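You operate a simulated robot arm through the tools that you are given. There is no shell and no other tool. Be economical: measure what you need, move in short steps, check, and stop when the job is done.

Carry out the task below with a simulated robot arm. There is one attempt and no reset: what you move stays moved.

JOB
Swap the magnet clamps on seats five and seven by way of seat six.
Fine: one press of a seat's air button frees its clamp; three moves; the bond must hold.

Only the result counts: the job must be done as asked and must still hold three seconds after the hand-in. Knocking over, shifting, dropping, spilling or breaking anything else fails it.

ROBOT AND FRAMES
A 6-joint arm with a two-finger parallel gripper, fixed in place. Base frame: the origin is at the foot of the arm, x ahead of it, y to its left, z up; the work surface is at about z = 920. Lengths are in mm, angles in rad, forces in N, time in s.
With the tool pointing down near the work surface it reaches from about 220 to 620 mm from the base axis. Its first joint turns from -1.152 to 1.152 rad. Payload 2.7 kg.
The tool frame sits at the grasp point between the pads (the TCP): z along the fingers, y along the line on which they close. The tips reach 23 mm beyond it. Largest opening 94 mm; finger width 38, thickness 10; the body of the gripper, 54 by 96 mm, starts 39 mm behind the TCP.
Orientation is that of the tool frame in the base frame, as [roll, pitch, yaw] about the fixed x, y, z axes, in that order (R = Rz(yaw) Ry(pitch) Rx(roll)). With the fingers straight down and closing along the base's y, the tool's x points along the base's -x, its y along +y and its z along -z.

CONTROLS
- The arm moves only by the tool servo_tool. Its argument "commands" is one flat list of numbers, 7 for each row, row after row: the turn, a rotation vector about the tool's x, y, z in rad, then the shift along the tool's x, y, z in m, then the finger opening in m, from 0 to 0.094. In form: [ax, ay, az, x, y, z, hand, ax, ay, az, x, y, z, hand, ...]. A call has 1 to 8 rows; each row shifts and turns the commanded pose from where the row before left it, along the tool's axes as they then stand. Rows are played at 5 a second. More than 50 mm and 0.15 rad between two rows, or a gripper value outside its range, and nothing of the call is played. A pose out of reach is approached as far as the arm can. The call stops where the force on the tool passes 40 N (or 10 N more than at its start, if that is more) or the arm is blocked; 0.2 s more then pass. Each finger travels about 45 mm/s and halts on what it meets, pressing with about 35 N; the grip force reading is that of the motor and also rises with nothing between the fingers. The clock runs only during rows and for 0.2 s after the last one: add rows that do not move to give the fingers time. The reply holds the time, the measured pose of the TCP, the force on the tool along the base axes, the opening and the grip force, in the units named above and with some noise, with the torque about the TCP (base axes, N m) and any sound that the robot's microphone picked up.
- Cameras (640 x 400 px; columns grow to the right, rows downward): "scene" is fixed at [75.5, -425.4, 1422.3]; the picture's right is [0.80, -0.60, 0.00], its down [-0.24, -0.32, -0.92] and it looks along [0.55, 0.74, -0.40] (base axes); focal length 308 px, centre (320, 200). "wrist" rides on the gripper at [87, 16, -75] in the tool frame; the picture's right is [-0.18, 0.98, 0.00], its down [-0.58, -0.11, -0.81] and it looks along [-0.79, -0.15, 0.59] (tool axes); focal length 243 px, centre (320, 200). There is no depth. A picture from a camera that has moved, and an enlarged one, comes with that camera's place and axes in the base frame and with its lens.
- capture(camera): a new picture of that camera. It takes no simulated time.
- zoom(camera, box): a new picture of the part [left, top, right, bottom] of that camera's present view, enlarged. It takes no simulated time.
- sign_off(): hands the job in; it is judged then, once.

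Work in short steps. Places have to be worked out from the pictures, the camera data and where the tool is seen: move nearer, look again, correct. Check each grasp and each placing, and mend what went wrong. You have 120 turns and 76 pictures in all, those below and enlarged ones among them. Open the gripper and draw the arm clear of the work before you hand the job in, unless the task says otherwise; then end with one line.

The tools are called after "Request:" by a JSON object that holds its "name" and its "arguments". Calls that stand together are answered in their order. servo_tool: Moves the arm, as the interface text tells. Its arguments: {"type":"object","properties":{"commands":{"type":"array","items":{"type":"number"}}},"required":["commands"]} The other tools are called the same way: capture (camera) takes a picture; zoom (camera, box) takes an enlarged picture of a part of a camera's view; sign_off () hands the job in.

At the start:

```text
clock: 0.0
tool_pos: [374.0, -24.5, 1280.9]
tcp_rot: [-3.14, 0.001, -3.14]
contact_force: [0.1, 0.2, -0.2]
ft_torque: [0.03, -0.04, -0.01]
grip_width: 94.1
finger_force: 0.0
```

scene: 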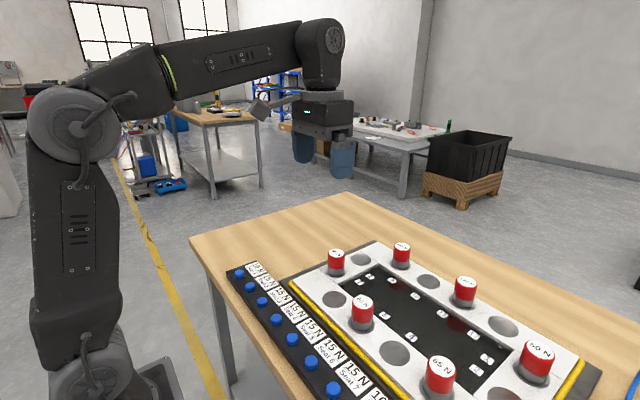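
wrist: 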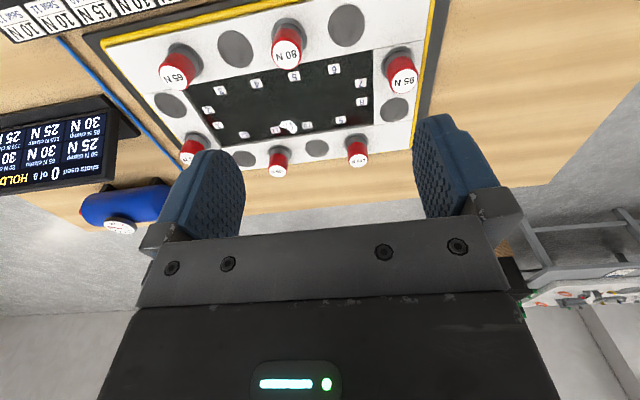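

The pictures show a plate with clamps on round seats, a row of buttons and a display. I enlarge these to read the labels.

Request:
{"name": "zoom", "arguments": {"camera": "scene", "box": [220, 220, 420, 400]}}

Request:
{"name": "zoom", "arguments": {"camera": "scene", "box": [380, 230, 620, 400]}}

Request:
{"name": "zoom", "arguments": {"camera": "wrist", "box": [0, 90, 160, 200]}}

Request:
{"name": "zoom", "arguments": {"camera": "wrist", "box": [140, 0, 440, 185]}}

```text
2.22 times, centred on (320, 310) of scene
camera zoom: at [75.5, -425.4, 1422.3], right [0.8, -0.6, 0.0], down [-0.24, -0.32, -0.92], along [0.55, 0.74, -0.4], focal length 684 px, centre (320, -44)
```

zoom: 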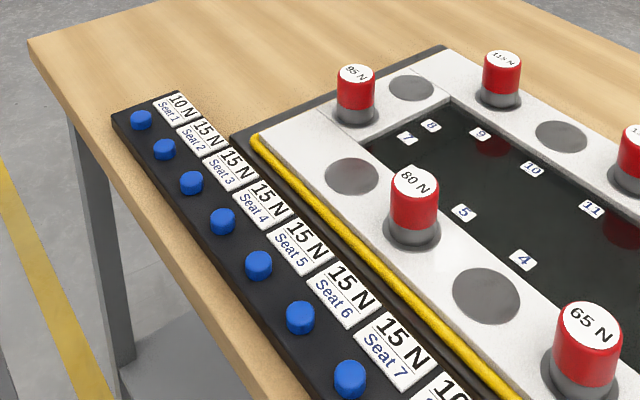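

```text
2.35 times, centred on (500, 315) of scene
camera zoom: at [75.5, -425.4, 1422.3], right [0.8, -0.6, 0.0], down [-0.24, -0.32, -0.92], along [0.55, 0.74, -0.4], focal length 724 px, centre (-104, -71)
```

zoom: 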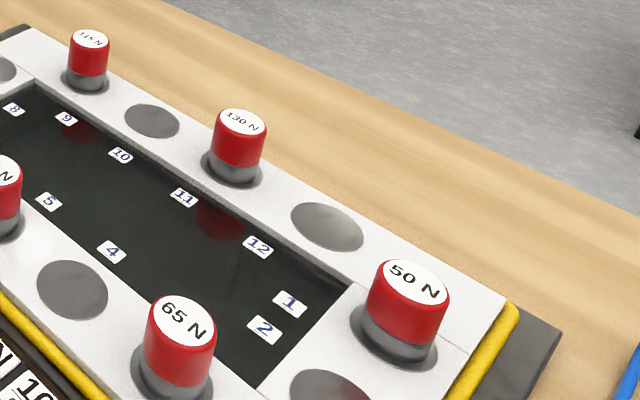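

```text
3.64 times, centred on (80, 145) of wrist
camera zoom: at [289.3, -9.2, 1357.2], right [0.18, 0.98, 0.0], down [0.58, -0.11, 0.81], along [0.79, -0.15, -0.59], focal length 882 px, centre (1193, 400)
```

zoom: 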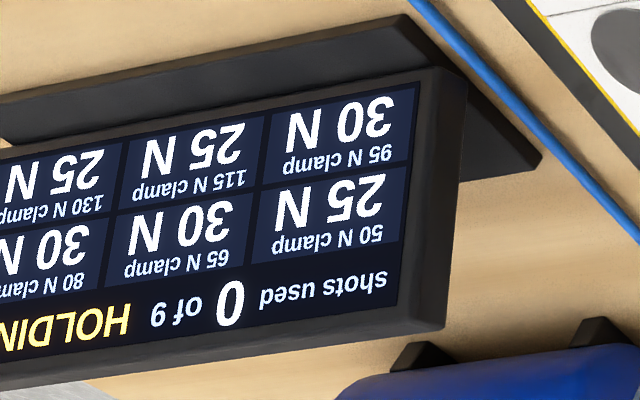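

```text
2.13 times, centred on (290, 92) of wrist
camera zoom: at [289.3, -9.2, 1357.2], right [0.18, 0.98, 0.0], down [0.58, -0.11, 0.81], along [0.79, -0.15, -0.59], focal length 518 px, centre (384, 429)
```

zoom: 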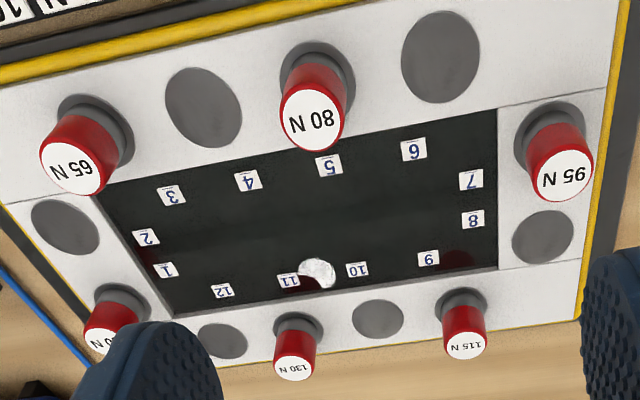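

Seat five holds the 80 N clamp, seat seven the 95 N clamp, and seat six is empty. I shift sideways to read the whole display.

Request:
{"name": "servo_tool", "arguments": {"commands": [0, 0, 0, 0, -0.04, 0, 0.094, 0, 0, 0, 0, -0.04, 0, 0.094, 0, 0, 0, 0, -0.04, 0, 0.094, 0, 0, 0, 0, -0.04, 0, 0.094]}}

Request:
{"name": "capture", "arguments": {"camera": "wrist"}}

Request:
{"name": "zoom", "arguments": {"camera": "wrist", "box": [0, 0, 320, 200]}}

```text
clock: 1.0
tool_pos: [375.3, -185.6, 1282.1]
tcp_rot: [3.141, 0.001, -3.137]
contact_force: [-0.3, -0.9, 0.0]
ft_torque: [0.02, 0.01, 0.02]
grip_width: 94.0
finger_force: 0.1
```

```text
69 pictures are left
camera wrist: at [289.6, -169.5, 1356.0], right [0.18, 0.98, 0.0], down [0.58, -0.11, 0.81], along [0.79, -0.15, -0.59], focal length 243 px, centre (320, 200)
```

wrist: 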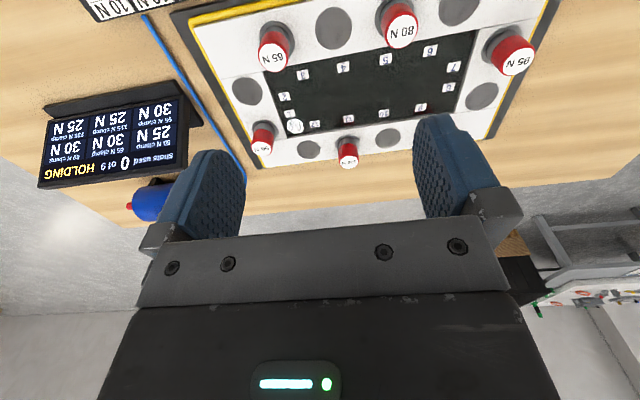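

```text
2.00 times, centred on (160, 100) of wrist
camera zoom: at [289.6, -169.5, 1356.0], right [0.18, 0.98, 0.0], down [0.58, -0.11, 0.81], along [0.79, -0.15, -0.59], focal length 485 px, centre (640, 400)
```

zoom: 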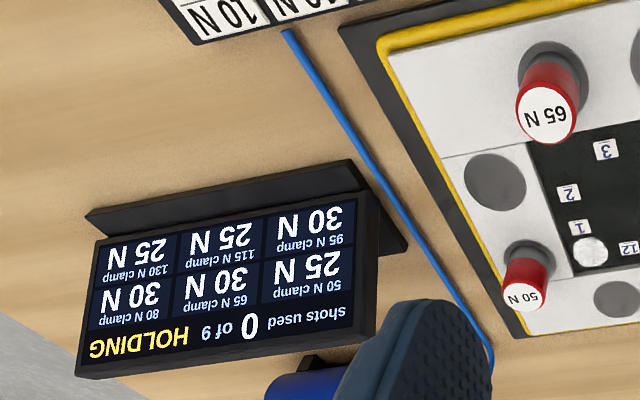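

The display lists a load for each clamp: 50→25, 65→30, 80→30, 95→30, 115→25, 130→25. I move back so the label strip is in view.

Request:
{"name": "servo_tool", "arguments": {"commands": [0, 0, 0, 0.04, 0, 0, 0.094, 0, 0, 0, 0.04, 0, 0, 0.094, 0, 0, 0, 0.03, 0, 0, 0.094, 0, 0, 0, 0, 0, 0, 0.094]}}

Request:
{"name": "capture", "arguments": {"camera": "wrist"}}

Request:
{"name": "zoom", "arguments": {"camera": "wrist", "box": [0, 0, 320, 150]}}

Request:
{"name": "zoom", "arguments": {"camera": "wrist", "box": [250, 0, 570, 150]}}

```text
clock: 2.0
tool_pos: [264.4, -185.5, 1283.4]
tcp_rot: [-3.141, 0.002, -3.139]
contact_force: [0.4, 0.7, -0.4]
ft_torque: [0.01, -0.02, 0.0]
grip_width: 94.3
finger_force: 0.1
```

```text
67 pictures are left
camera wrist: at [179.7, -170.0, 1357.2], right [0.18, 0.98, 0.0], down [0.58, -0.11, 0.81], along [0.79, -0.15, -0.59], focal length 243 px, centre (320, 200)
```

wrist: 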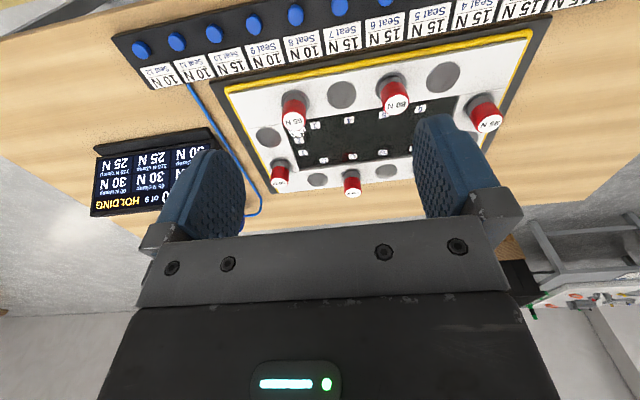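

```text
2.00 times, centred on (160, 75) of wrist
camera zoom: at [179.7, -170.0, 1357.2], right [0.18, 0.98, 0.0], down [0.58, -0.11, 0.81], along [0.79, -0.15, -0.59], focal length 485 px, centre (640, 450)
```

zoom: 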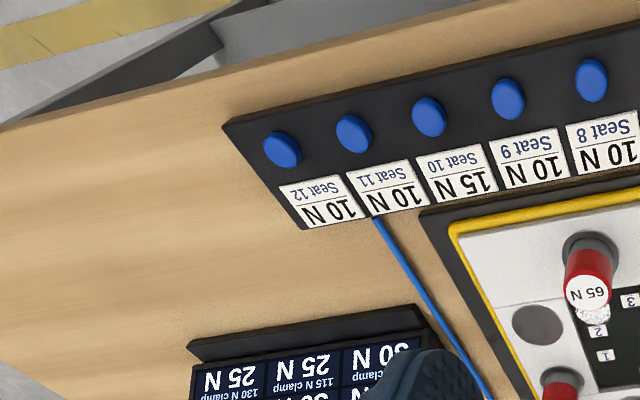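

```text
2.00 times, centred on (410, 75) of wrist
camera zoom: at [179.7, -170.0, 1357.2], right [0.18, 0.98, 0.0], down [0.58, -0.11, 0.81], along [0.79, -0.15, -0.59], focal length 485 px, centre (140, 450)
```

zoom: 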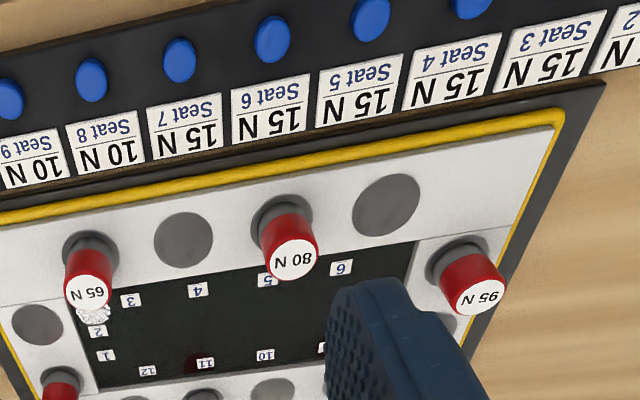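

Each seat has its own load: seats 2–7 and 10 carry 15 N, the rest 10 N. By any sharing rule that fits the display, no clamp gets overloaded, and going 80: 5→6, 95: 7→5, 80: 6→7 leaves the most margin. Button five is at about (292, -43), so I close the fingers and go above it.

Request:
{"name": "servo_tool", "arguments": {"commands": [0, 0, 0, -0.004, 0.0202, 0.036, 0, 0, 0, 0, -0.004, 0.0202, 0.036, 0, 0, 0, 0, -0.004, 0.0202, 0.036, 0, 0, 0, 0, -0.004, 0.0202, 0.036, 0, 0, 0, 0, -0.004, 0.0202, 0.036, 0, 0, 0, 0, -0.004, 0.0202, 0.036, 0, 0, 0, 0, -0.004, 0.0202, 0.036, 0, 0, 0, 0, 0, 0, 0, 0]}}

Request:
{"name": "capture", "arguments": {"camera": "wrist"}}

Request:
{"name": "capture", "arguments": {"camera": "scene"}}

```text
clock: 3.8
tool_pos: [293.9, -43.3, 1029.6]
tcp_rot: [-3.141, 0.001, -3.138]
contact_force: [-1.2, -0.4, -0.1]
ft_torque: [-0.04, -0.02, 0.0]
grip_width: 0.0
finger_force: 34.5
```

```text
64 pictures are left
camera wrist: at [208.5, -27.2, 1104.3], right [0.18, 0.98, 0.0], down [0.58, -0.11, 0.81], along [0.79, -0.15, -0.59], focal length 243 px, centre (320, 200)
```

wrist: 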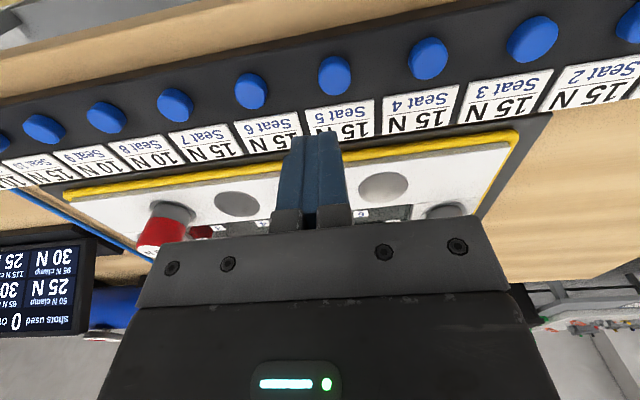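

```text
63 pictures are left
```

scene: 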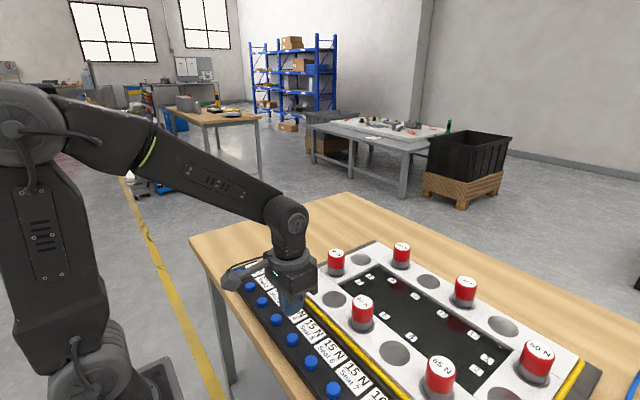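

Close up, button five works out at about (288, -34), with a pitch near 58 mm. I shift over it, lower 30 mm and look again.

Request:
{"name": "servo_tool", "arguments": {"commands": [0, 0, 0, 0.006, 0.009, 0.015, 0, 0, 0, 0, 0, 0, 0.015, 0, 0, 0, 0, 0, 0, 0, 0]}}

Request:
{"name": "capture", "arguments": {"camera": "wrist"}}

Request:
{"name": "zoom", "arguments": {"camera": "scene", "box": [220, 250, 380, 350]}}

```text
clock: 4.6
tool_pos: [286.7, -34.3, 1000.2]
tcp_rot: [3.141, 0.002, -3.14]
contact_force: [0.9, 0.3, -0.4]
ft_torque: [-0.04, -0.02, 0.01]
grip_width: 0.0
finger_force: 34.3
```

```text
62 pictures are left
camera wrist: at [202.1, -18.7, 1074.7], right [0.18, 0.98, 0.0], down [0.58, -0.11, 0.81], along [0.79, -0.15, -0.59], focal length 243 px, centre (320, 200)
```

wrist: 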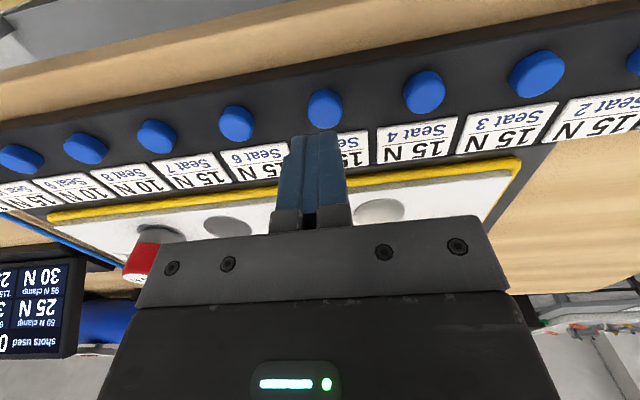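

```text
4.00 times, centred on (300, 300) of scene
camera zoom: at [75.6, -425.4, 1422.3], right [0.8, -0.6, 0.0], down [-0.24, -0.32, -0.92], along [0.55, 0.74, -0.4], focal length 1231 px, centre (400, -200)
```

zoom: 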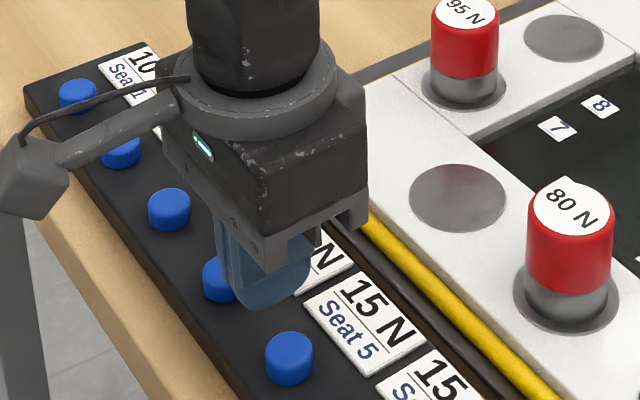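

Combining both cameras puts the top of button five near (293, -33, 933). I correct by 5 mm and go down to just above it.

Request:
{"name": "servo_tool", "arguments": {"commands": [0, 0, 0, -0.006, 0.001, 0.01, 0, 0, 0, 0, 0, 0, 0.01, 0, 0, 0, 0, 0, 0, 0.005, 0, 0, 0, 0, 0, 0, 0, 0]}}

Request:
{"name": "capture", "arguments": {"camera": "wrist"}}

Request:
{"name": "zoom", "arguments": {"camera": "scene", "box": [220, 250, 380, 350]}}

```text
clock: 5.6
tool_pos: [293.6, -32.7, 975.5]
tcp_rot: [3.14, 0.003, -3.14]
contact_force: [-0.2, -1.3, -0.4]
ft_torque: [-0.01, -0.02, -0.04]
grip_width: 0.0
finger_force: 34.8
```

```text
60 pictures are left
camera wrist: at [207.9, -17.7, 1050.0], right [0.18, 0.98, 0.0], down [0.58, -0.11, 0.81], along [0.79, -0.15, -0.59], focal length 243 px, centre (320, 200)
```

wrist: 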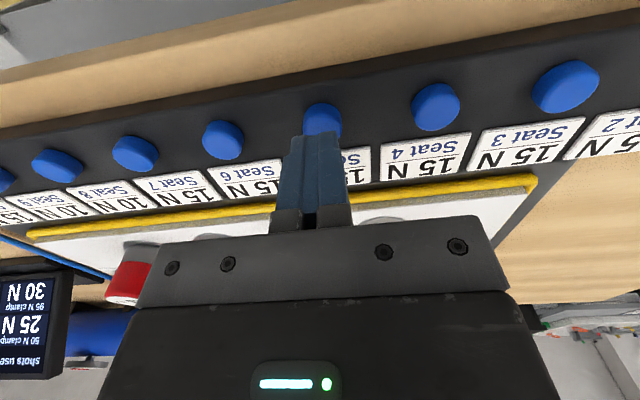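

```text
4.00 times, centred on (300, 300) of scene
camera zoom: at [75.6, -425.4, 1422.3], right [0.8, -0.6, 0.0], down [-0.24, -0.32, -0.92], along [0.55, 0.74, -0.4], focal length 1231 px, centre (400, -200)
```

zoom: 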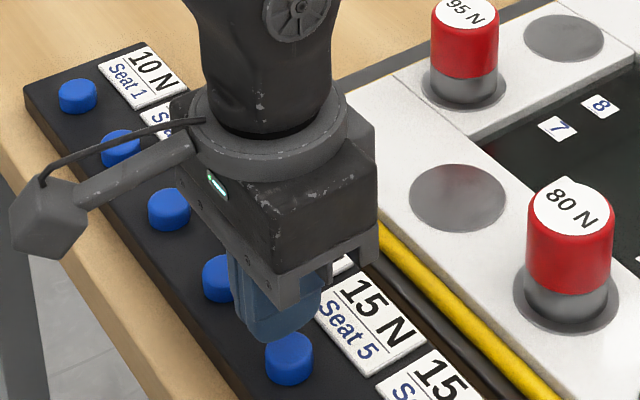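

The tip is about 10–18 mm above the button and nearly centred. I nudge 2 mm and go down in small rows; the force limit will stop me.

Request:
{"name": "servo_tool", "arguments": {"commands": [0, 0, 0, -0.002, -0.002, 0.004, 0, 0, 0, 0, 0, 0, 0.004, 0, 0, 0, 0, 0, 0, 0.002, 0, 0, 0, 0, 0, 0, 0.002, 0, 0, 0, 0, 0, 0, 0.002, 0, 0, 0, 0, 0, 0, 0.001, 0]}}

```text
clock: 7.0
tool_pos: [295.7, -34.8, 960.6]
tcp_rot: [3.14, 0.002, -3.139]
contact_force: [-0.7, 0.2, -0.5]
ft_torque: [-0.04, -0.02, 0.04]
grip_width: 0.0
finger_force: 35.0
```

No contact yet, with the tip at about 937.5. I go on in 1 mm rows.

Request:
{"name": "servo_tool", "arguments": {"commands": [0, 0, 0, 0, 0, 0.001, 0, 0, 0, 0, 0, 0, 0.001, 0, 0, 0, 0, 0, 0, 0.001, 0, 0, 0, 0, 0, 0, 0.001, 0]}}

Request:
{"name": "zoom", "arguments": {"camera": "scene", "box": [220, 250, 380, 350]}}

```text
clock: 8.0
tool_pos: [294.6, -35.4, 955.9]
tcp_rot: [3.14, 0.001, -3.139]
contact_force: [-0.2, -0.5, 0.1]
ft_torque: [-0.01, 0.01, -0.01]
grip_width: 0.0
finger_force: 35.2
```

```text
4.00 times, centred on (300, 300) of scene
camera zoom: at [75.5, -425.4, 1422.3], right [0.8, -0.6, 0.0], down [-0.24, -0.32, -0.92], along [0.55, 0.74, -0.4], focal length 1231 px, centre (400, -200)
```

zoom: 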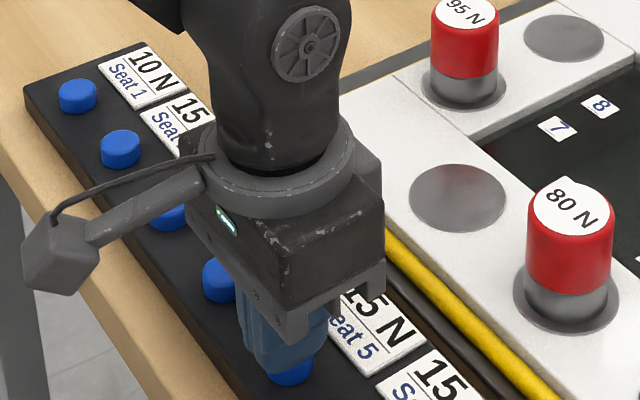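

The tip is right over the button with still no force, so I go on down.

Request:
{"name": "servo_tool", "arguments": {"commands": [0, 0, 0, 0, 0, 0.001, 0, 0, 0, 0, 0, 0, 0.001, 0, 0, 0, 0, 0, 0, 0.001, 0, 0, 0, 0, 0, 0, 0.001, 0]}}

```text
clock: 9.0
tool_pos: [295.5, -35.6, 953.4]
tcp_rot: [-3.141, 0.001, -3.14]
contact_force: [1.0, -0.6, 2.1]
ft_torque: [-0.07, 0.03, -0.02]
grip_width: 0.1
finger_force: 35.2
heard: click
```

I heard a click at 2 N, so the button was pressed. I rise, open, and move above clamp 80 near (430, -86).

Request:
{"name": "servo_tool", "arguments": {"commands": [0, 0, 0, 0, 0, -0.04, 0, 0, 0, 0, 0, 0, -0.04, 0.03, 0, 0, 0, 0, 0, -0.04, 0.06, 0, 0, 0, -0.044, -0.017, 0, 0.094, 0, 0, 0, -0.045, -0.017, 0, 0.094, 0, 0, 0, -0.045, -0.017, 0, 0.094, 0, 0, 0, 0, 0, 0, 0.094]}}

Request:
{"name": "capture", "arguments": {"camera": "wrist"}}

Request:
{"name": "zoom", "arguments": {"camera": "scene", "box": [280, 220, 480, 345]}}

```text
clock: 10.6
tool_pos: [430.0, -86.2, 1073.1]
tcp_rot: [3.141, 0.003, -3.14]
contact_force: [1.2, 0.6, 0.0]
ft_torque: [-0.03, 0.03, 0.04]
grip_width: 94.1
finger_force: 0.1
```

```text
57 pictures are left
camera wrist: at [344.6, -70.7, 1148.0], right [0.18, 0.98, 0.0], down [0.58, -0.11, 0.81], along [0.79, -0.15, -0.59], focal length 243 px, centre (320, 200)
```

wrist: 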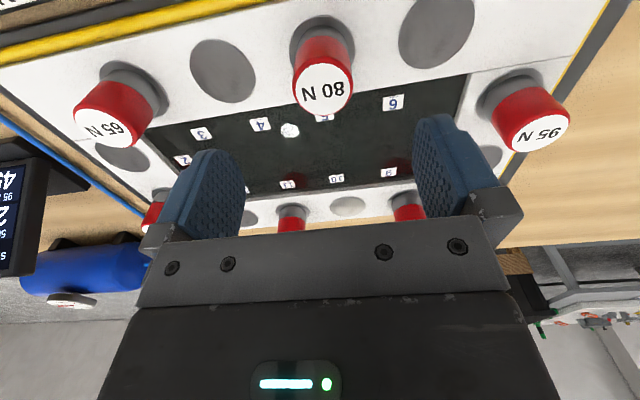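

```text
3.20 times, centred on (380, 282) of scene
camera zoom: at [75.6, -425.4, 1422.3], right [0.8, -0.6, 0.0], down [-0.24, -0.32, -0.92], along [0.55, 0.74, -0.4], focal length 985 px, centre (128, -64)
```

zoom: 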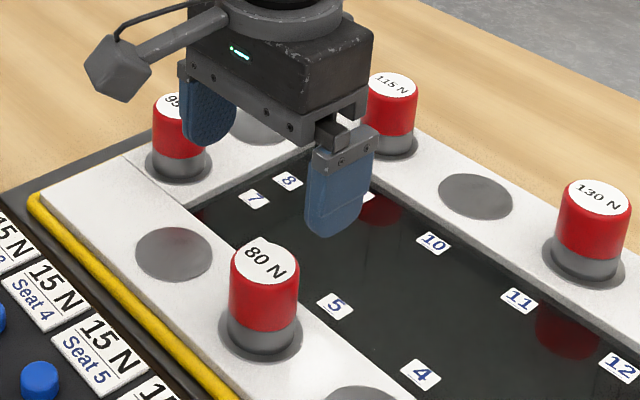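

The display changed after the press (95 N clamp now at 45), so half of each gap's load goes to each neighbour. Clamp 80 is at about (434, -85) with its top near 984. I lower around it.

Request:
{"name": "servo_tool", "arguments": {"commands": [0, 0, 0, -0.0045, 0.0005, 0.025, 0.094, 0, 0, 0, 0, 0, 0.025, 0.094, 0, 0, 0, 0, 0, 0.025, 0.094, 0, 0, 0, 0, 0, 0.015, 0.094, 0, 0, 0, 0, 0, 0, 0.094]}}

Request:
{"name": "capture", "arguments": {"camera": "wrist"}}

Request:
{"name": "zoom", "arguments": {"camera": "scene", "box": [280, 220, 480, 345]}}

```text
clock: 11.8
tool_pos: [433.8, -85.3, 983.0]
tcp_rot: [-3.139, 0.001, -3.14]
contact_force: [0.1, -0.3, -0.7]
ft_torque: [0.01, 0.03, -0.03]
grip_width: 94.1
finger_force: 0.1
```

```text
55 pictures are left
camera wrist: at [348.8, -70.2, 1057.2], right [0.18, 0.98, 0.0], down [0.58, -0.11, 0.81], along [0.79, -0.15, -0.59], focal length 243 px, centre (320, 200)
```

wrist: 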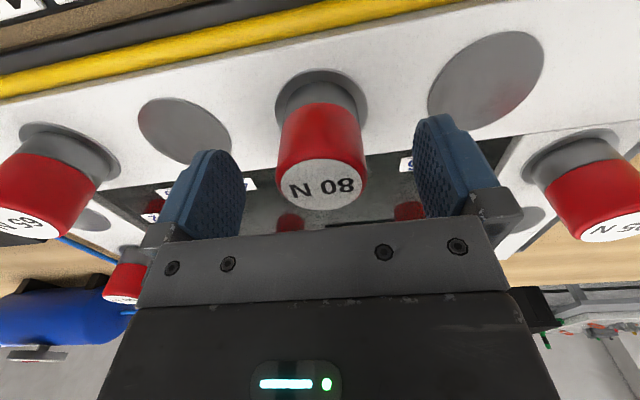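

```text
3.20 times, centred on (380, 282) of scene
camera zoom: at [75.6, -425.4, 1422.3], right [0.8, -0.6, 0.0], down [-0.24, -0.32, -0.92], along [0.55, 0.74, -0.4], focal length 985 px, centre (128, -64)
```

zoom: 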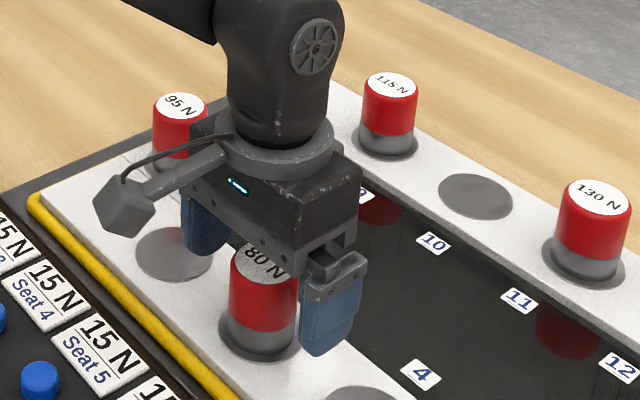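

The clamp top sits at TCP height between the pads and is centred. I lower 14 mm and close.

Request:
{"name": "servo_tool", "arguments": {"commands": [0, 0, 0, 0, 0, 0.007, 0.094, 0, 0, 0, 0, 0, 0.007, 0.094, 0, 0, 0, 0, 0, 0, 0.07, 0, 0, 0, 0, 0, 0, 0.04, 0, 0, 0, 0, 0, 0, 0.03, 0, 0, 0, 0, 0, 0, 0.03, 0, 0, 0, 0, 0, 0, 0.03]}}

Request:
{"name": "capture", "arguments": {"camera": "wrist"}}

```text
clock: 13.4
tool_pos: [434.8, -85.9, 968.5]
tcp_rot: [3.141, 0.002, -3.139]
contact_force: [-0.1, 0.2, -0.2]
ft_torque: [0.03, 0.02, 0.03]
grip_width: 43.2
finger_force: 34.9
```

```text
53 pictures are left
camera wrist: at [348.6, -69.9, 1043.0], right [0.18, 0.98, 0.0], down [0.58, -0.11, 0.81], along [0.79, -0.15, -0.59], focal length 243 px, centre (320, 200)
```

wrist: 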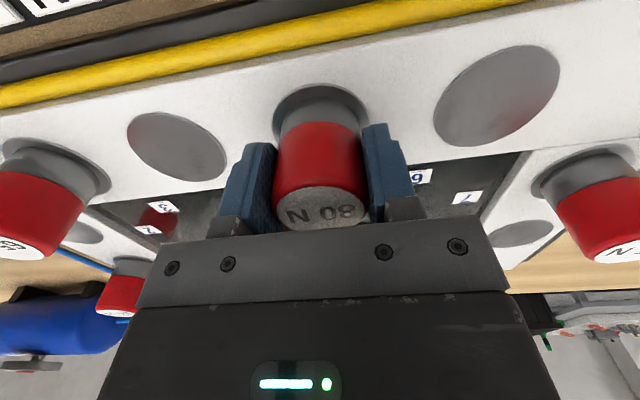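

It is gripped at 43 mm. I lift gently and watch the force.

Request:
{"name": "servo_tool", "arguments": {"commands": [0, 0, 0, 0, 0, -0.003, 0.03, 0, 0, 0, 0, 0, -0.005, 0.03, 0, 0, 0, 0, 0, -0.01, 0.03, 0, 0, 0, 0, 0, -0.02, 0.03, 0, 0, 0, 0, 0, 0, 0.03]}}

Request:
{"name": "capture", "arguments": {"camera": "wrist"}}

Request:
{"name": "zoom", "arguments": {"camera": "scene", "box": [280, 220, 480, 345]}}

```text
clock: 14.6
tool_pos: [433.5, -86.3, 1005.8]
tcp_rot: [-3.141, 0.003, -3.139]
contact_force: [0.0, 0.1, -4.1]
ft_torque: [0.0, 0.01, -0.01]
grip_width: 41.7
finger_force: 34.7
```

```text
52 pictures are left
camera wrist: at [348.4, -70.6, 1081.0], right [0.18, 0.98, 0.0], down [0.58, -0.11, 0.81], along [0.79, -0.15, -0.59], focal length 243 px, centre (320, 200)
```

wrist: 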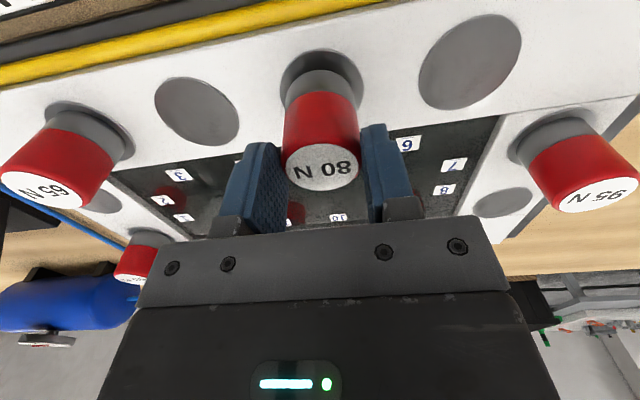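

```text
3.20 times, centred on (380, 282) of scene
camera zoom: at [75.6, -425.4, 1422.3], right [0.8, -0.6, 0.0], down [-0.24, -0.32, -0.92], along [0.55, 0.74, -0.4], focal length 985 px, centre (128, -64)
```

zoom: 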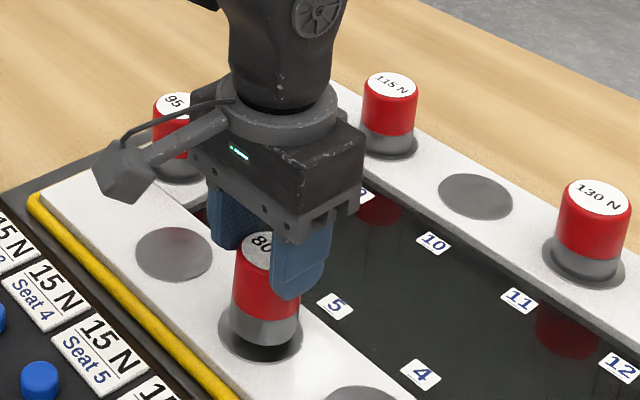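

The reading shows 4 N of weight, but the clamp slid down in the pads as it broke free. I look closer before going on.

Request:
{"name": "zoom", "arguments": {"camera": "scene", "box": [320, 270, 420, 335]}}

Request:
{"name": "zoom", "arguments": {"camera": "wrist", "box": [220, 30, 420, 155]}}

```text
6.15 times, centred on (370, 302) of scene
camera zoom: at [75.6, -425.4, 1422.3], right [0.8, -0.6, 0.0], down [-0.24, -0.32, -0.92], along [0.55, 0.74, -0.4], focal length 1894 px, centre (12, -431)
```

zoom: 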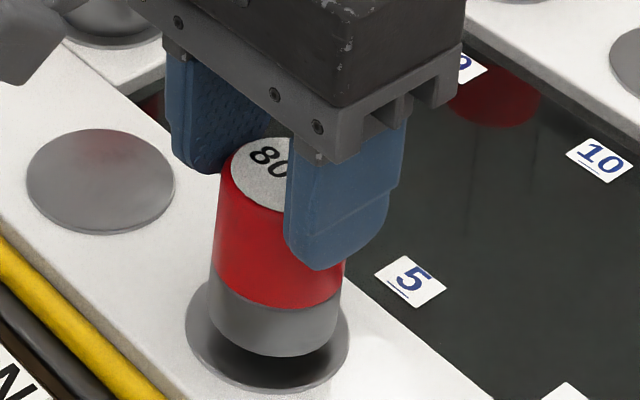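

```text
3.20 times, centred on (320, 92) of wrist
camera zoom: at [348.4, -70.6, 1081.0], right [0.18, 0.98, 0.0], down [0.58, -0.11, 0.81], along [0.79, -0.15, -0.59], focal length 776 px, centre (320, 544)
```

zoom: 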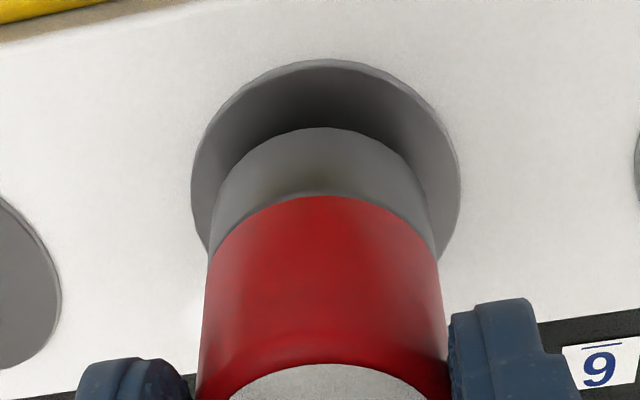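

The clamp hangs straight, gripped near its top, about 11 mm above the seat. Seat six works out at (433.5, 1.5), so I carry it over slowly in 10 mm rows.

Request:
{"name": "servo_tool", "arguments": {"commands": [0, 0, 0, 0, 0.005, 0, 0.03, 0, 0, 0, 0, 0.01, 0, 0.03, 0, 0, 0, 0, 0.012, 0, 0.03, 0, 0, 0, 0, 0.015, 0, 0.03, 0, 0, 0, 0, 0.015, 0, 0.03, 0, 0, 0, 0, 0.015, 0, 0.03, 0, 0, 0, 0, 0.01, 0, 0.03, 0, 0, 0, 0, 0.005, 0, 0.03]}}

Request:
{"name": "zoom", "arguments": {"camera": "scene", "box": [300, 240, 420, 315]}}

Request:
{"name": "capture", "arguments": {"camera": "wrist"}}

```text
clock: 16.4
tool_pos: [434.9, 2.3, 1006.6]
tcp_rot: [-3.141, 0.002, -3.14]
contact_force: [-0.2, 0.2, -2.8]
ft_torque: [0.0, 0.01, -0.02]
grip_width: 42.1
finger_force: 34.9
```

```text
5.33 times, centred on (360, 278) of scene
camera zoom: at [75.6, -425.4, 1422.3], right [0.8, -0.6, 0.0], down [-0.24, -0.32, -0.92], along [0.55, 0.74, -0.4], focal length 1642 px, centre (107, -213)
```

zoom: 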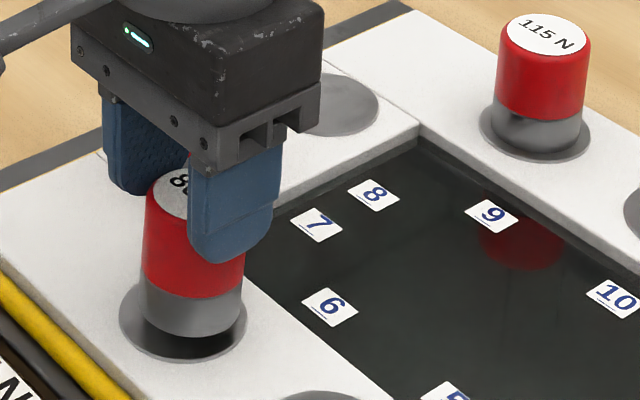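

```text
47 pictures are left
camera wrist: at [348.6, 17.3, 1080.9], right [0.18, 0.98, 0.0], down [0.58, -0.11, 0.81], along [0.79, -0.15, -0.59], focal length 243 px, centre (320, 200)
```

wrist: 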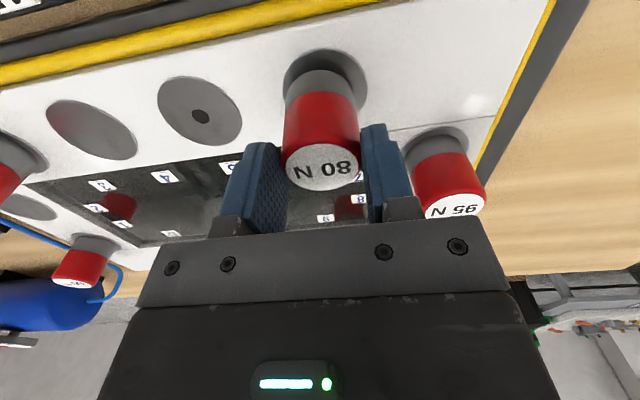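

Compared with the seat-five view, the clamp is about 2 mm short of centre. I correct that and lower slowly.

Request:
{"name": "servo_tool", "arguments": {"commands": [0, 0, 0, 0.001, 0.002, 0, 0.03, 0, 0, 0, 0, 0, 0.002, 0.03, 0, 0, 0, 0, 0, 0.002, 0.03, 0, 0, 0, 0, 0, 0.002, 0.03, 0, 0, 0, 0, 0, 0.002, 0.03, 0, 0, 0, 0, 0, 0.001, 0.03, 0, 0, 0, 0, 0, 0.001, 0.03]}}

Request:
{"name": "zoom", "arguments": {"camera": "scene", "box": [300, 240, 420, 315]}}

```text
clock: 18.0
tool_pos: [432.0, 4.3, 998.7]
tcp_rot: [3.142, 0.005, -3.139]
contact_force: [-6.1, 0.5, 19.0]
ft_torque: [-0.02, 0.36, 0.04]
grip_width: 41.8
finger_force: 34.5
```

```text
5.33 times, centred on (360, 278) of scene
camera zoom: at [75.1, -425.4, 1422.3], right [0.8, -0.6, 0.0], down [-0.24, -0.32, -0.92], along [0.55, 0.74, -0.4], focal length 1642 px, centre (107, -213)
```

zoom: 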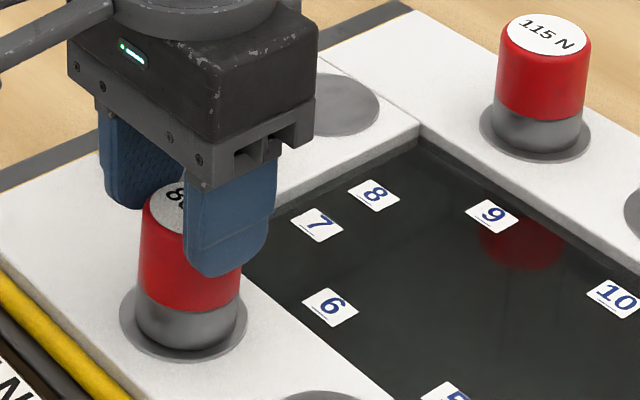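

19 N upward means the clamp is on seat six. I open the fingers, rise, and check the display and placement.

Request:
{"name": "servo_tool", "arguments": {"commands": [0, 0, 0, 0, 0, 0, 0.06, 0, 0, 0, 0, 0, 0, 0.094, 0, 0, 0, 0, 0, 0, 0.094, 0, 0, 0, 0, 0, 0, 0.094, 0, 0, 0, 0, 0, -0.03, 0.094, 0, 0, 0, 0, 0, -0.04, 0.094, 0, 0, 0, 0, 0, -0.04, 0.094, 0, 0, 0, 0, 0, 0, 0.094]}}

Request:
{"name": "capture", "arguments": {"camera": "wrist"}}

Request:
{"name": "zoom", "arguments": {"camera": "scene", "box": [240, 220, 440, 345]}}

```text
clock: 19.8
tool_pos: [433.7, 2.6, 1107.7]
tcp_rot: [3.141, 0.0, -3.14]
contact_force: [0.7, -0.2, 0.9]
ft_torque: [-0.02, 0.0, -0.01]
grip_width: 94.3
finger_force: 0.1
```

```text
45 pictures are left
camera wrist: at [347.5, 18.1, 1181.7], right [0.18, 0.98, 0.0], down [0.58, -0.11, 0.81], along [0.79, -0.15, -0.59], focal length 243 px, centre (320, 200)
```

wrist: 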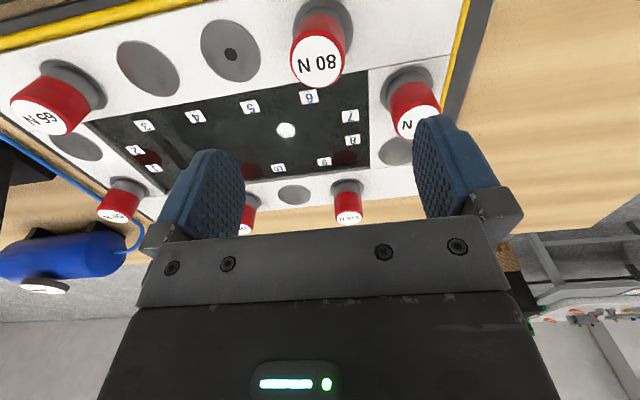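

```text
3.20 times, centred on (340, 282) of scene
camera zoom: at [75.5, -425.4, 1422.3], right [0.8, -0.6, 0.0], down [-0.24, -0.32, -0.92], along [0.55, 0.74, -0.4], focal length 985 px, centre (256, -64)
```

zoom: 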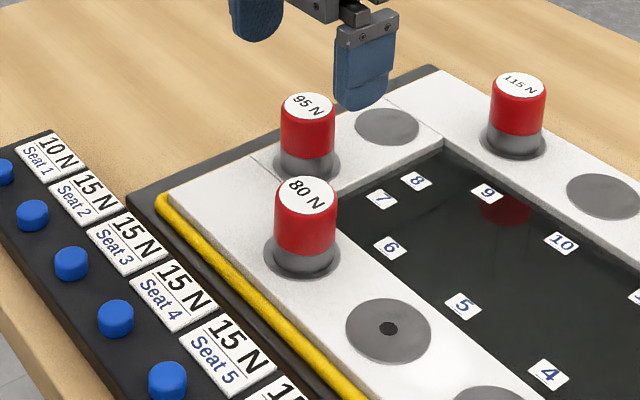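

Clamp 80 sits cleanly on seat six. Button seven should be near (295, -160), so I move above it with the fingers closed.

Request:
{"name": "servo_tool", "arguments": {"commands": [0, 0, 0, 0.0232, -0.0272, 0.005, 0, 0, 0, 0, 0.0232, -0.0272, 0.01, 0, 0, 0, 0, 0.0232, -0.0272, 0.02, 0, 0, 0, 0, 0.0232, -0.0272, 0.03, 0, 0, 0, 0, 0.0232, -0.0272, 0.03, 0, 0, 0, 0, 0.0232, -0.0272, 0.025, 0, 0, 0, 0, 0, 0, 0, 0]}}

Request:
{"name": "capture", "arguments": {"camera": "wrist"}}

Request:
{"name": "zoom", "arguments": {"camera": "scene", "box": [240, 280, 440, 400]}}

```text
clock: 21.4
tool_pos: [293.7, -161.5, 987.2]
tcp_rot: [-3.141, 0.002, -3.137]
contact_force: [-0.3, 0.1, -0.5]
ft_torque: [0.02, 0.01, 0.03]
grip_width: 0.0
finger_force: 35.6
```

```text
43 pictures are left
camera wrist: at [207.8, -146.1, 1061.5], right [0.18, 0.98, 0.0], down [0.58, -0.11, 0.81], along [0.79, -0.15, -0.59], focal length 243 px, centre (320, 200)
```

wrist: 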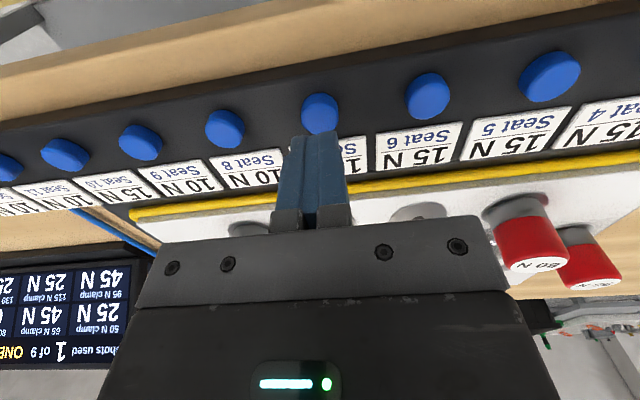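

```text
3.20 times, centred on (340, 340) of scene
camera zoom: at [75.5, -425.4, 1422.3], right [0.8, -0.6, 0.0], down [-0.24, -0.32, -0.92], along [0.55, 0.74, -0.4], focal length 985 px, centre (256, -248)
```

zoom: 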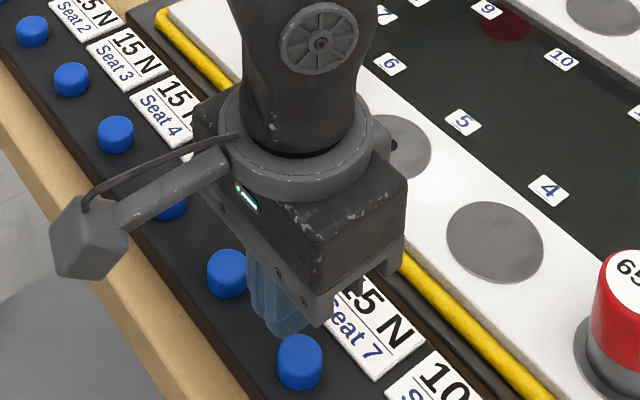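

The display may show 0 for the 80 N clamp even though it is on seat six, and its status word has changed. I read it before pressing anything.

Request:
{"name": "servo_tool", "arguments": {"commands": [0, 0, 0, 0, -0.04, -0.04, 0, 0, 0, 0, 0, -0.04, -0.02, 0, 0, 0, 0, 0, -0.03, -0.02, 0, 0, 0, 0, 0, 0, 0, 0]}}

Request:
{"name": "zoom", "arguments": {"camera": "wrist", "box": [0, 150, 320, 350]}}

```text
refused: row 1 steps farther than a row can; nothing moved
```

```text
2.00 times, centred on (160, 250) of wrist
camera zoom: at [207.8, -146.1, 1061.5], right [0.18, 0.98, 0.0], down [0.58, -0.11, 0.81], along [0.79, -0.15, -0.59], focal length 485 px, centre (640, 100)
```

zoom: 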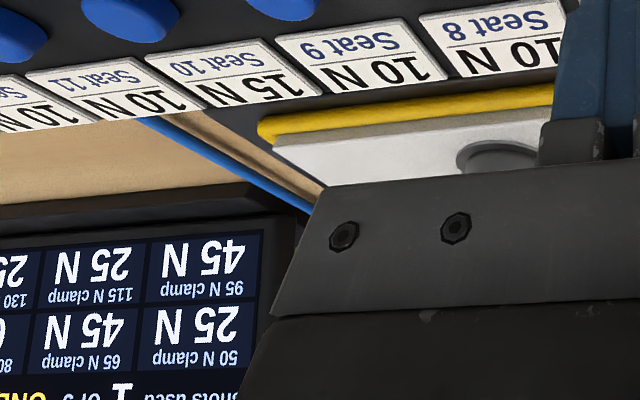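

The first row was too long and nothing moved. I repeat it with shorter rows.

Request:
{"name": "servo_tool", "arguments": {"commands": [0, 0, 0, 0, -0.03, -0.03, 0, 0, 0, 0, 0, -0.03, -0.03, 0, 0, 0, 0, 0, -0.03, -0.03, 0, 0, 0, 0, 0, -0.02, -0.03, 0, 0, 0, 0, 0, 0, 0, 0]}}

Request:
{"name": "zoom", "arguments": {"camera": "wrist", "box": [0, 60, 320, 260]}}

```text
clock: 22.6
tool_pos: [293.5, -269.7, 1108.3]
tcp_rot: [-3.14, 0.002, -3.142]
contact_force: [0.0, -0.4, -1.0]
ft_torque: [0.01, -0.04, 0.02]
grip_width: 0.0
finger_force: 35.1
```

```text
2.00 times, centred on (160, 160) of wrist
camera zoom: at [208.9, -254.9, 1181.5], right [0.18, 0.98, 0.0], down [0.58, -0.11, 0.81], along [0.79, -0.15, -0.59], focal length 485 px, centre (640, 280)
```

zoom: 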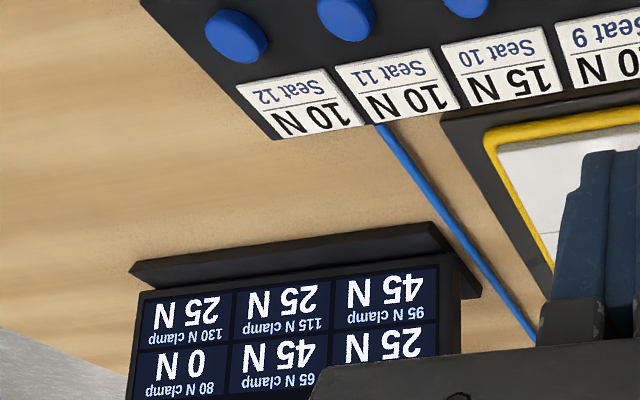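

Request:
{"name": "servo_tool", "arguments": {"commands": [0, 0, 0, 0, -0.03, -0.03, 0, 0, 0, 0, 0, -0.03, -0.03, 0, 0, 0, 0, 0, -0.02, -0.03, 0, 0, 0, 0, 0, 0, 0, 0, 0, 0, 0, 0, 0, 0, 0]}}

Request:
{"name": "zoom", "arguments": {"camera": "wrist", "box": [0, 60, 320, 260]}}

Request:
{"name": "zoom", "arguments": {"camera": "scene", "box": [290, 240, 410, 315]}}

```text
clock: 23.8
tool_pos: [295.2, -351.0, 1196.7]
tcp_rot: [-3.141, 0.001, -3.139]
contact_force: [0.6, -0.4, 0.0]
ft_torque: [-0.01, 0.0, 0.02]
grip_width: 0.1
finger_force: 34.7
```

```text
2.00 times, centred on (160, 160) of wrist
camera zoom: at [209.3, -335.4, 1271.3], right [0.18, 0.98, 0.0], down [0.58, -0.11, 0.81], along [0.79, -0.15, -0.59], focal length 485 px, centre (640, 280)
```

zoom: 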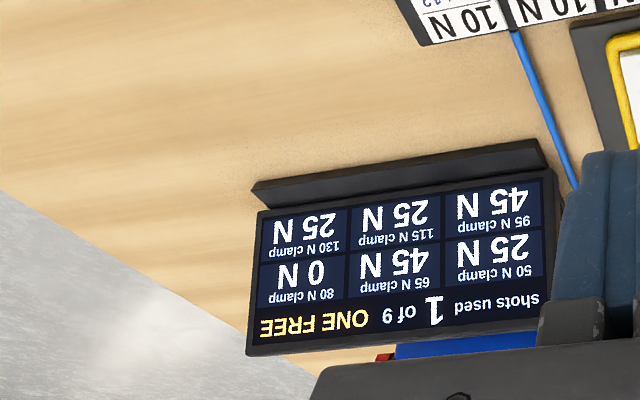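

```text
5.33 times, centred on (350, 278) of scene
camera zoom: at [75.5, -425.4, 1422.3], right [0.8, -0.6, 0.0], down [-0.24, -0.32, -0.92], along [0.55, 0.74, -0.4], focal length 1642 px, centre (160, -213)
```

zoom: 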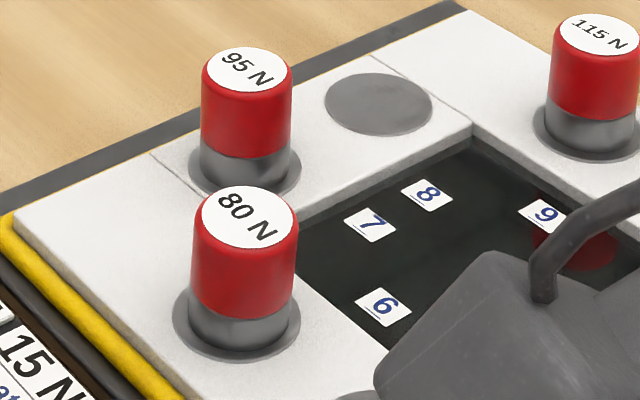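

The display reads "ONE FREE", so clamp 80 stands on seat six but is not holding yet. It may be off-centre or not pressed home. I go above it to inspect.

Request:
{"name": "servo_tool", "arguments": {"commands": [0, 0, 0, -0.0, 0.045, 0, 0.0, 0, 0, 0, 0, 0.045, 0, 0.0, 0, 0, 0, -0.0, 0.045, 0, 0.0, 0, 0, 0, -0.02, 0.045, 0, 0, 0, 0, 0, -0.02, 0.045, 0, 0, 0, 0, 0, -0.02, 0.045, 0, 0, 0, 0, 0, -0.025, 0.043, 0, 0, 0, 0, 0, -0.025, 0.04, 0, 0]}}

Request:
{"name": "servo_tool", "arguments": {"commands": [0, 0, 0, -0.029, 0, 0.03, 0, 0, 0, 0, 0, 0, 0.04, 0, 0, 0, 0, 0, 0, 0.04, 0, 0, 0, 0, 0, 0, 0, 0]}}

Request:
{"name": "zoom", "arguments": {"camera": "wrist", "box": [220, 0, 460, 150]}}

```text
clock: 25.6
tool_pos: [402.4, 4.6, 1198.6]
tcp_rot: [-3.14, 0.002, -3.139]
contact_force: [0.2, 0.1, -0.2]
ft_torque: [-0.03, 0.0, -0.01]
grip_width: 0.0
finger_force: 34.9
```

```text
clock: 26.6
tool_pos: [432.1, 2.6, 1086.0]
tcp_rot: [-3.141, 0.001, -3.138]
contact_force: [0.3, -0.2, 0.2]
ft_torque: [0.0, 0.01, -0.01]
grip_width: 0.3
finger_force: 35.4
```

```text
2.67 times, centred on (340, 75) of wrist
camera zoom: at [346.4, 19.1, 1160.9], right [0.18, 0.98, 0.0], down [0.58, -0.11, 0.81], along [0.79, -0.15, -0.59], focal length 647 px, centre (267, 533)
```

zoom: 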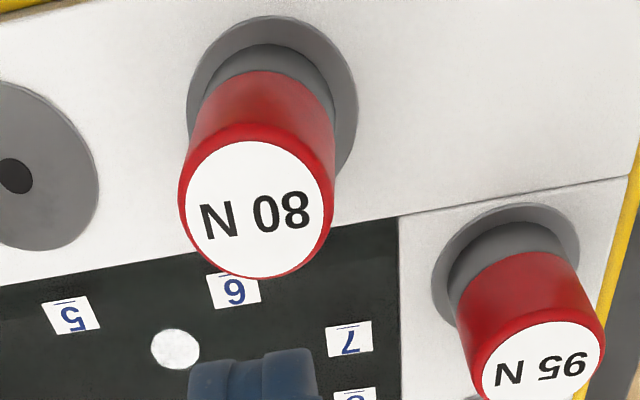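

Projecting the clamp's axis down, its base lies about 4–5 mm toward -y of the seat centre at y≈5.3, while the 95 N clamp is centred on its disc. I open and lower around clamp 80 to correct it.

Request:
{"name": "servo_tool", "arguments": {"commands": [0, 0, 0, -0.002, -0.001, 0, 0.06, 0, 0, 0, 0, 0, 0, 0.094, 0, 0, 0, 0, 0, 0, 0.094, 0, 0, 0, 0, 0, 0.04, 0.094, 0, 0, 0, 0, 0, 0.04, 0.094, 0, 0, 0, 0, 0, 0.025, 0.094, 0, 0, 0, 0, 0, 0, 0.094]}}

Request:
{"name": "capture", "arguments": {"camera": "wrist"}}

```text
clock: 28.2
tool_pos: [433.8, 3.0, 981.6]
tcp_rot: [3.141, 0.003, -3.14]
contact_force: [0.3, 0.3, 0.3]
ft_torque: [0.02, 0.01, 0.02]
grip_width: 93.9
finger_force: 0.2
```

```text
36 pictures are left
camera wrist: at [348.5, 17.9, 1056.1], right [0.18, 0.98, 0.0], down [0.58, -0.11, 0.81], along [0.79, -0.15, -0.59], focal length 243 px, centre (320, 200)
```

wrist: 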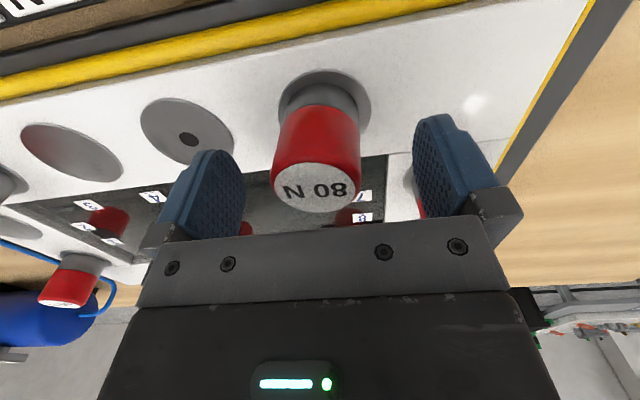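

Against the same view on seat five, the clamp is at y≈0.2 and the seat centre at y≈4.4. I grip it at 968 and shift +4 mm.

Request:
{"name": "servo_tool", "arguments": {"commands": [0, 0, 0, 0, -0.002, 0.007, 0.094, 0, 0, 0, 0, 0, 0.006, 0.094, 0, 0, 0, 0, 0, 0, 0.06, 0, 0, 0, 0, 0, 0, 0.03, 0, 0, 0, 0, 0, 0, 0.03, 0, 0, 0, 0, 0, 0, 0.03, 0, 0, 0, 0, 0, 0, 0.03]}}

```text
clock: 29.8
tool_pos: [434.0, 0.3, 969.0]
tcp_rot: [3.14, 0.002, -3.141]
contact_force: [0.8, 0.6, -0.5]
ft_torque: [0.02, 0.02, 0.03]
grip_width: 43.0
finger_force: 35.2
```

Gripped at 43 mm without side force. I slide it +4 mm in y in 1 mm rows.

Request:
{"name": "servo_tool", "arguments": {"commands": [0, 0, 0, 0, 0.001, 0, 0.03, 0, 0, 0, 0, 0.001, 0, 0.03, 0, 0, 0, 0, 0.001, 0, 0.03, 0, 0, 0, 0, 0.001, 0, 0.03, 0, 0, 0, 0, 0, 0, 0.03]}}

Request:
{"name": "zoom", "arguments": {"camera": "wrist", "box": [220, 30, 420, 155]}}

Request:
{"name": "capture", "arguments": {"camera": "wrist"}}

```text
clock: 31.0
tool_pos: [434.1, 3.6, 968.5]
tcp_rot: [-3.14, 0.002, -3.139]
contact_force: [-0.8, -1.7, 0.6]
ft_torque: [-0.03, -0.02, 0.03]
grip_width: 43.3
finger_force: 35.1
```

```text
3.20 times, centred on (320, 92) of wrist
camera zoom: at [349.4, 19.9, 1043.4], right [0.18, 0.98, 0.0], down [0.58, -0.11, 0.81], along [0.79, -0.15, -0.59], focal length 776 px, centre (320, 544)
```

zoom: 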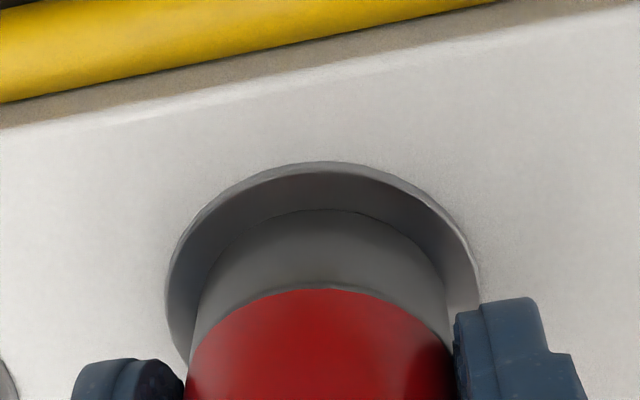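

```text
34 pictures are left
camera wrist: at [349.4, 19.9, 1043.4], right [0.18, 0.98, 0.0], down [0.58, -0.11, 0.81], along [0.79, -0.15, -0.59], focal length 243 px, centre (320, 200)
```

wrist: 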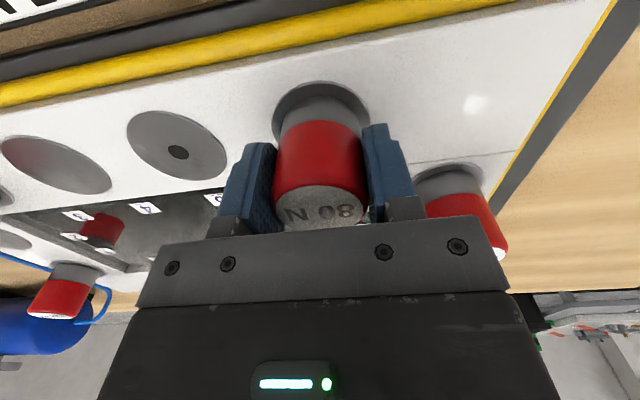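

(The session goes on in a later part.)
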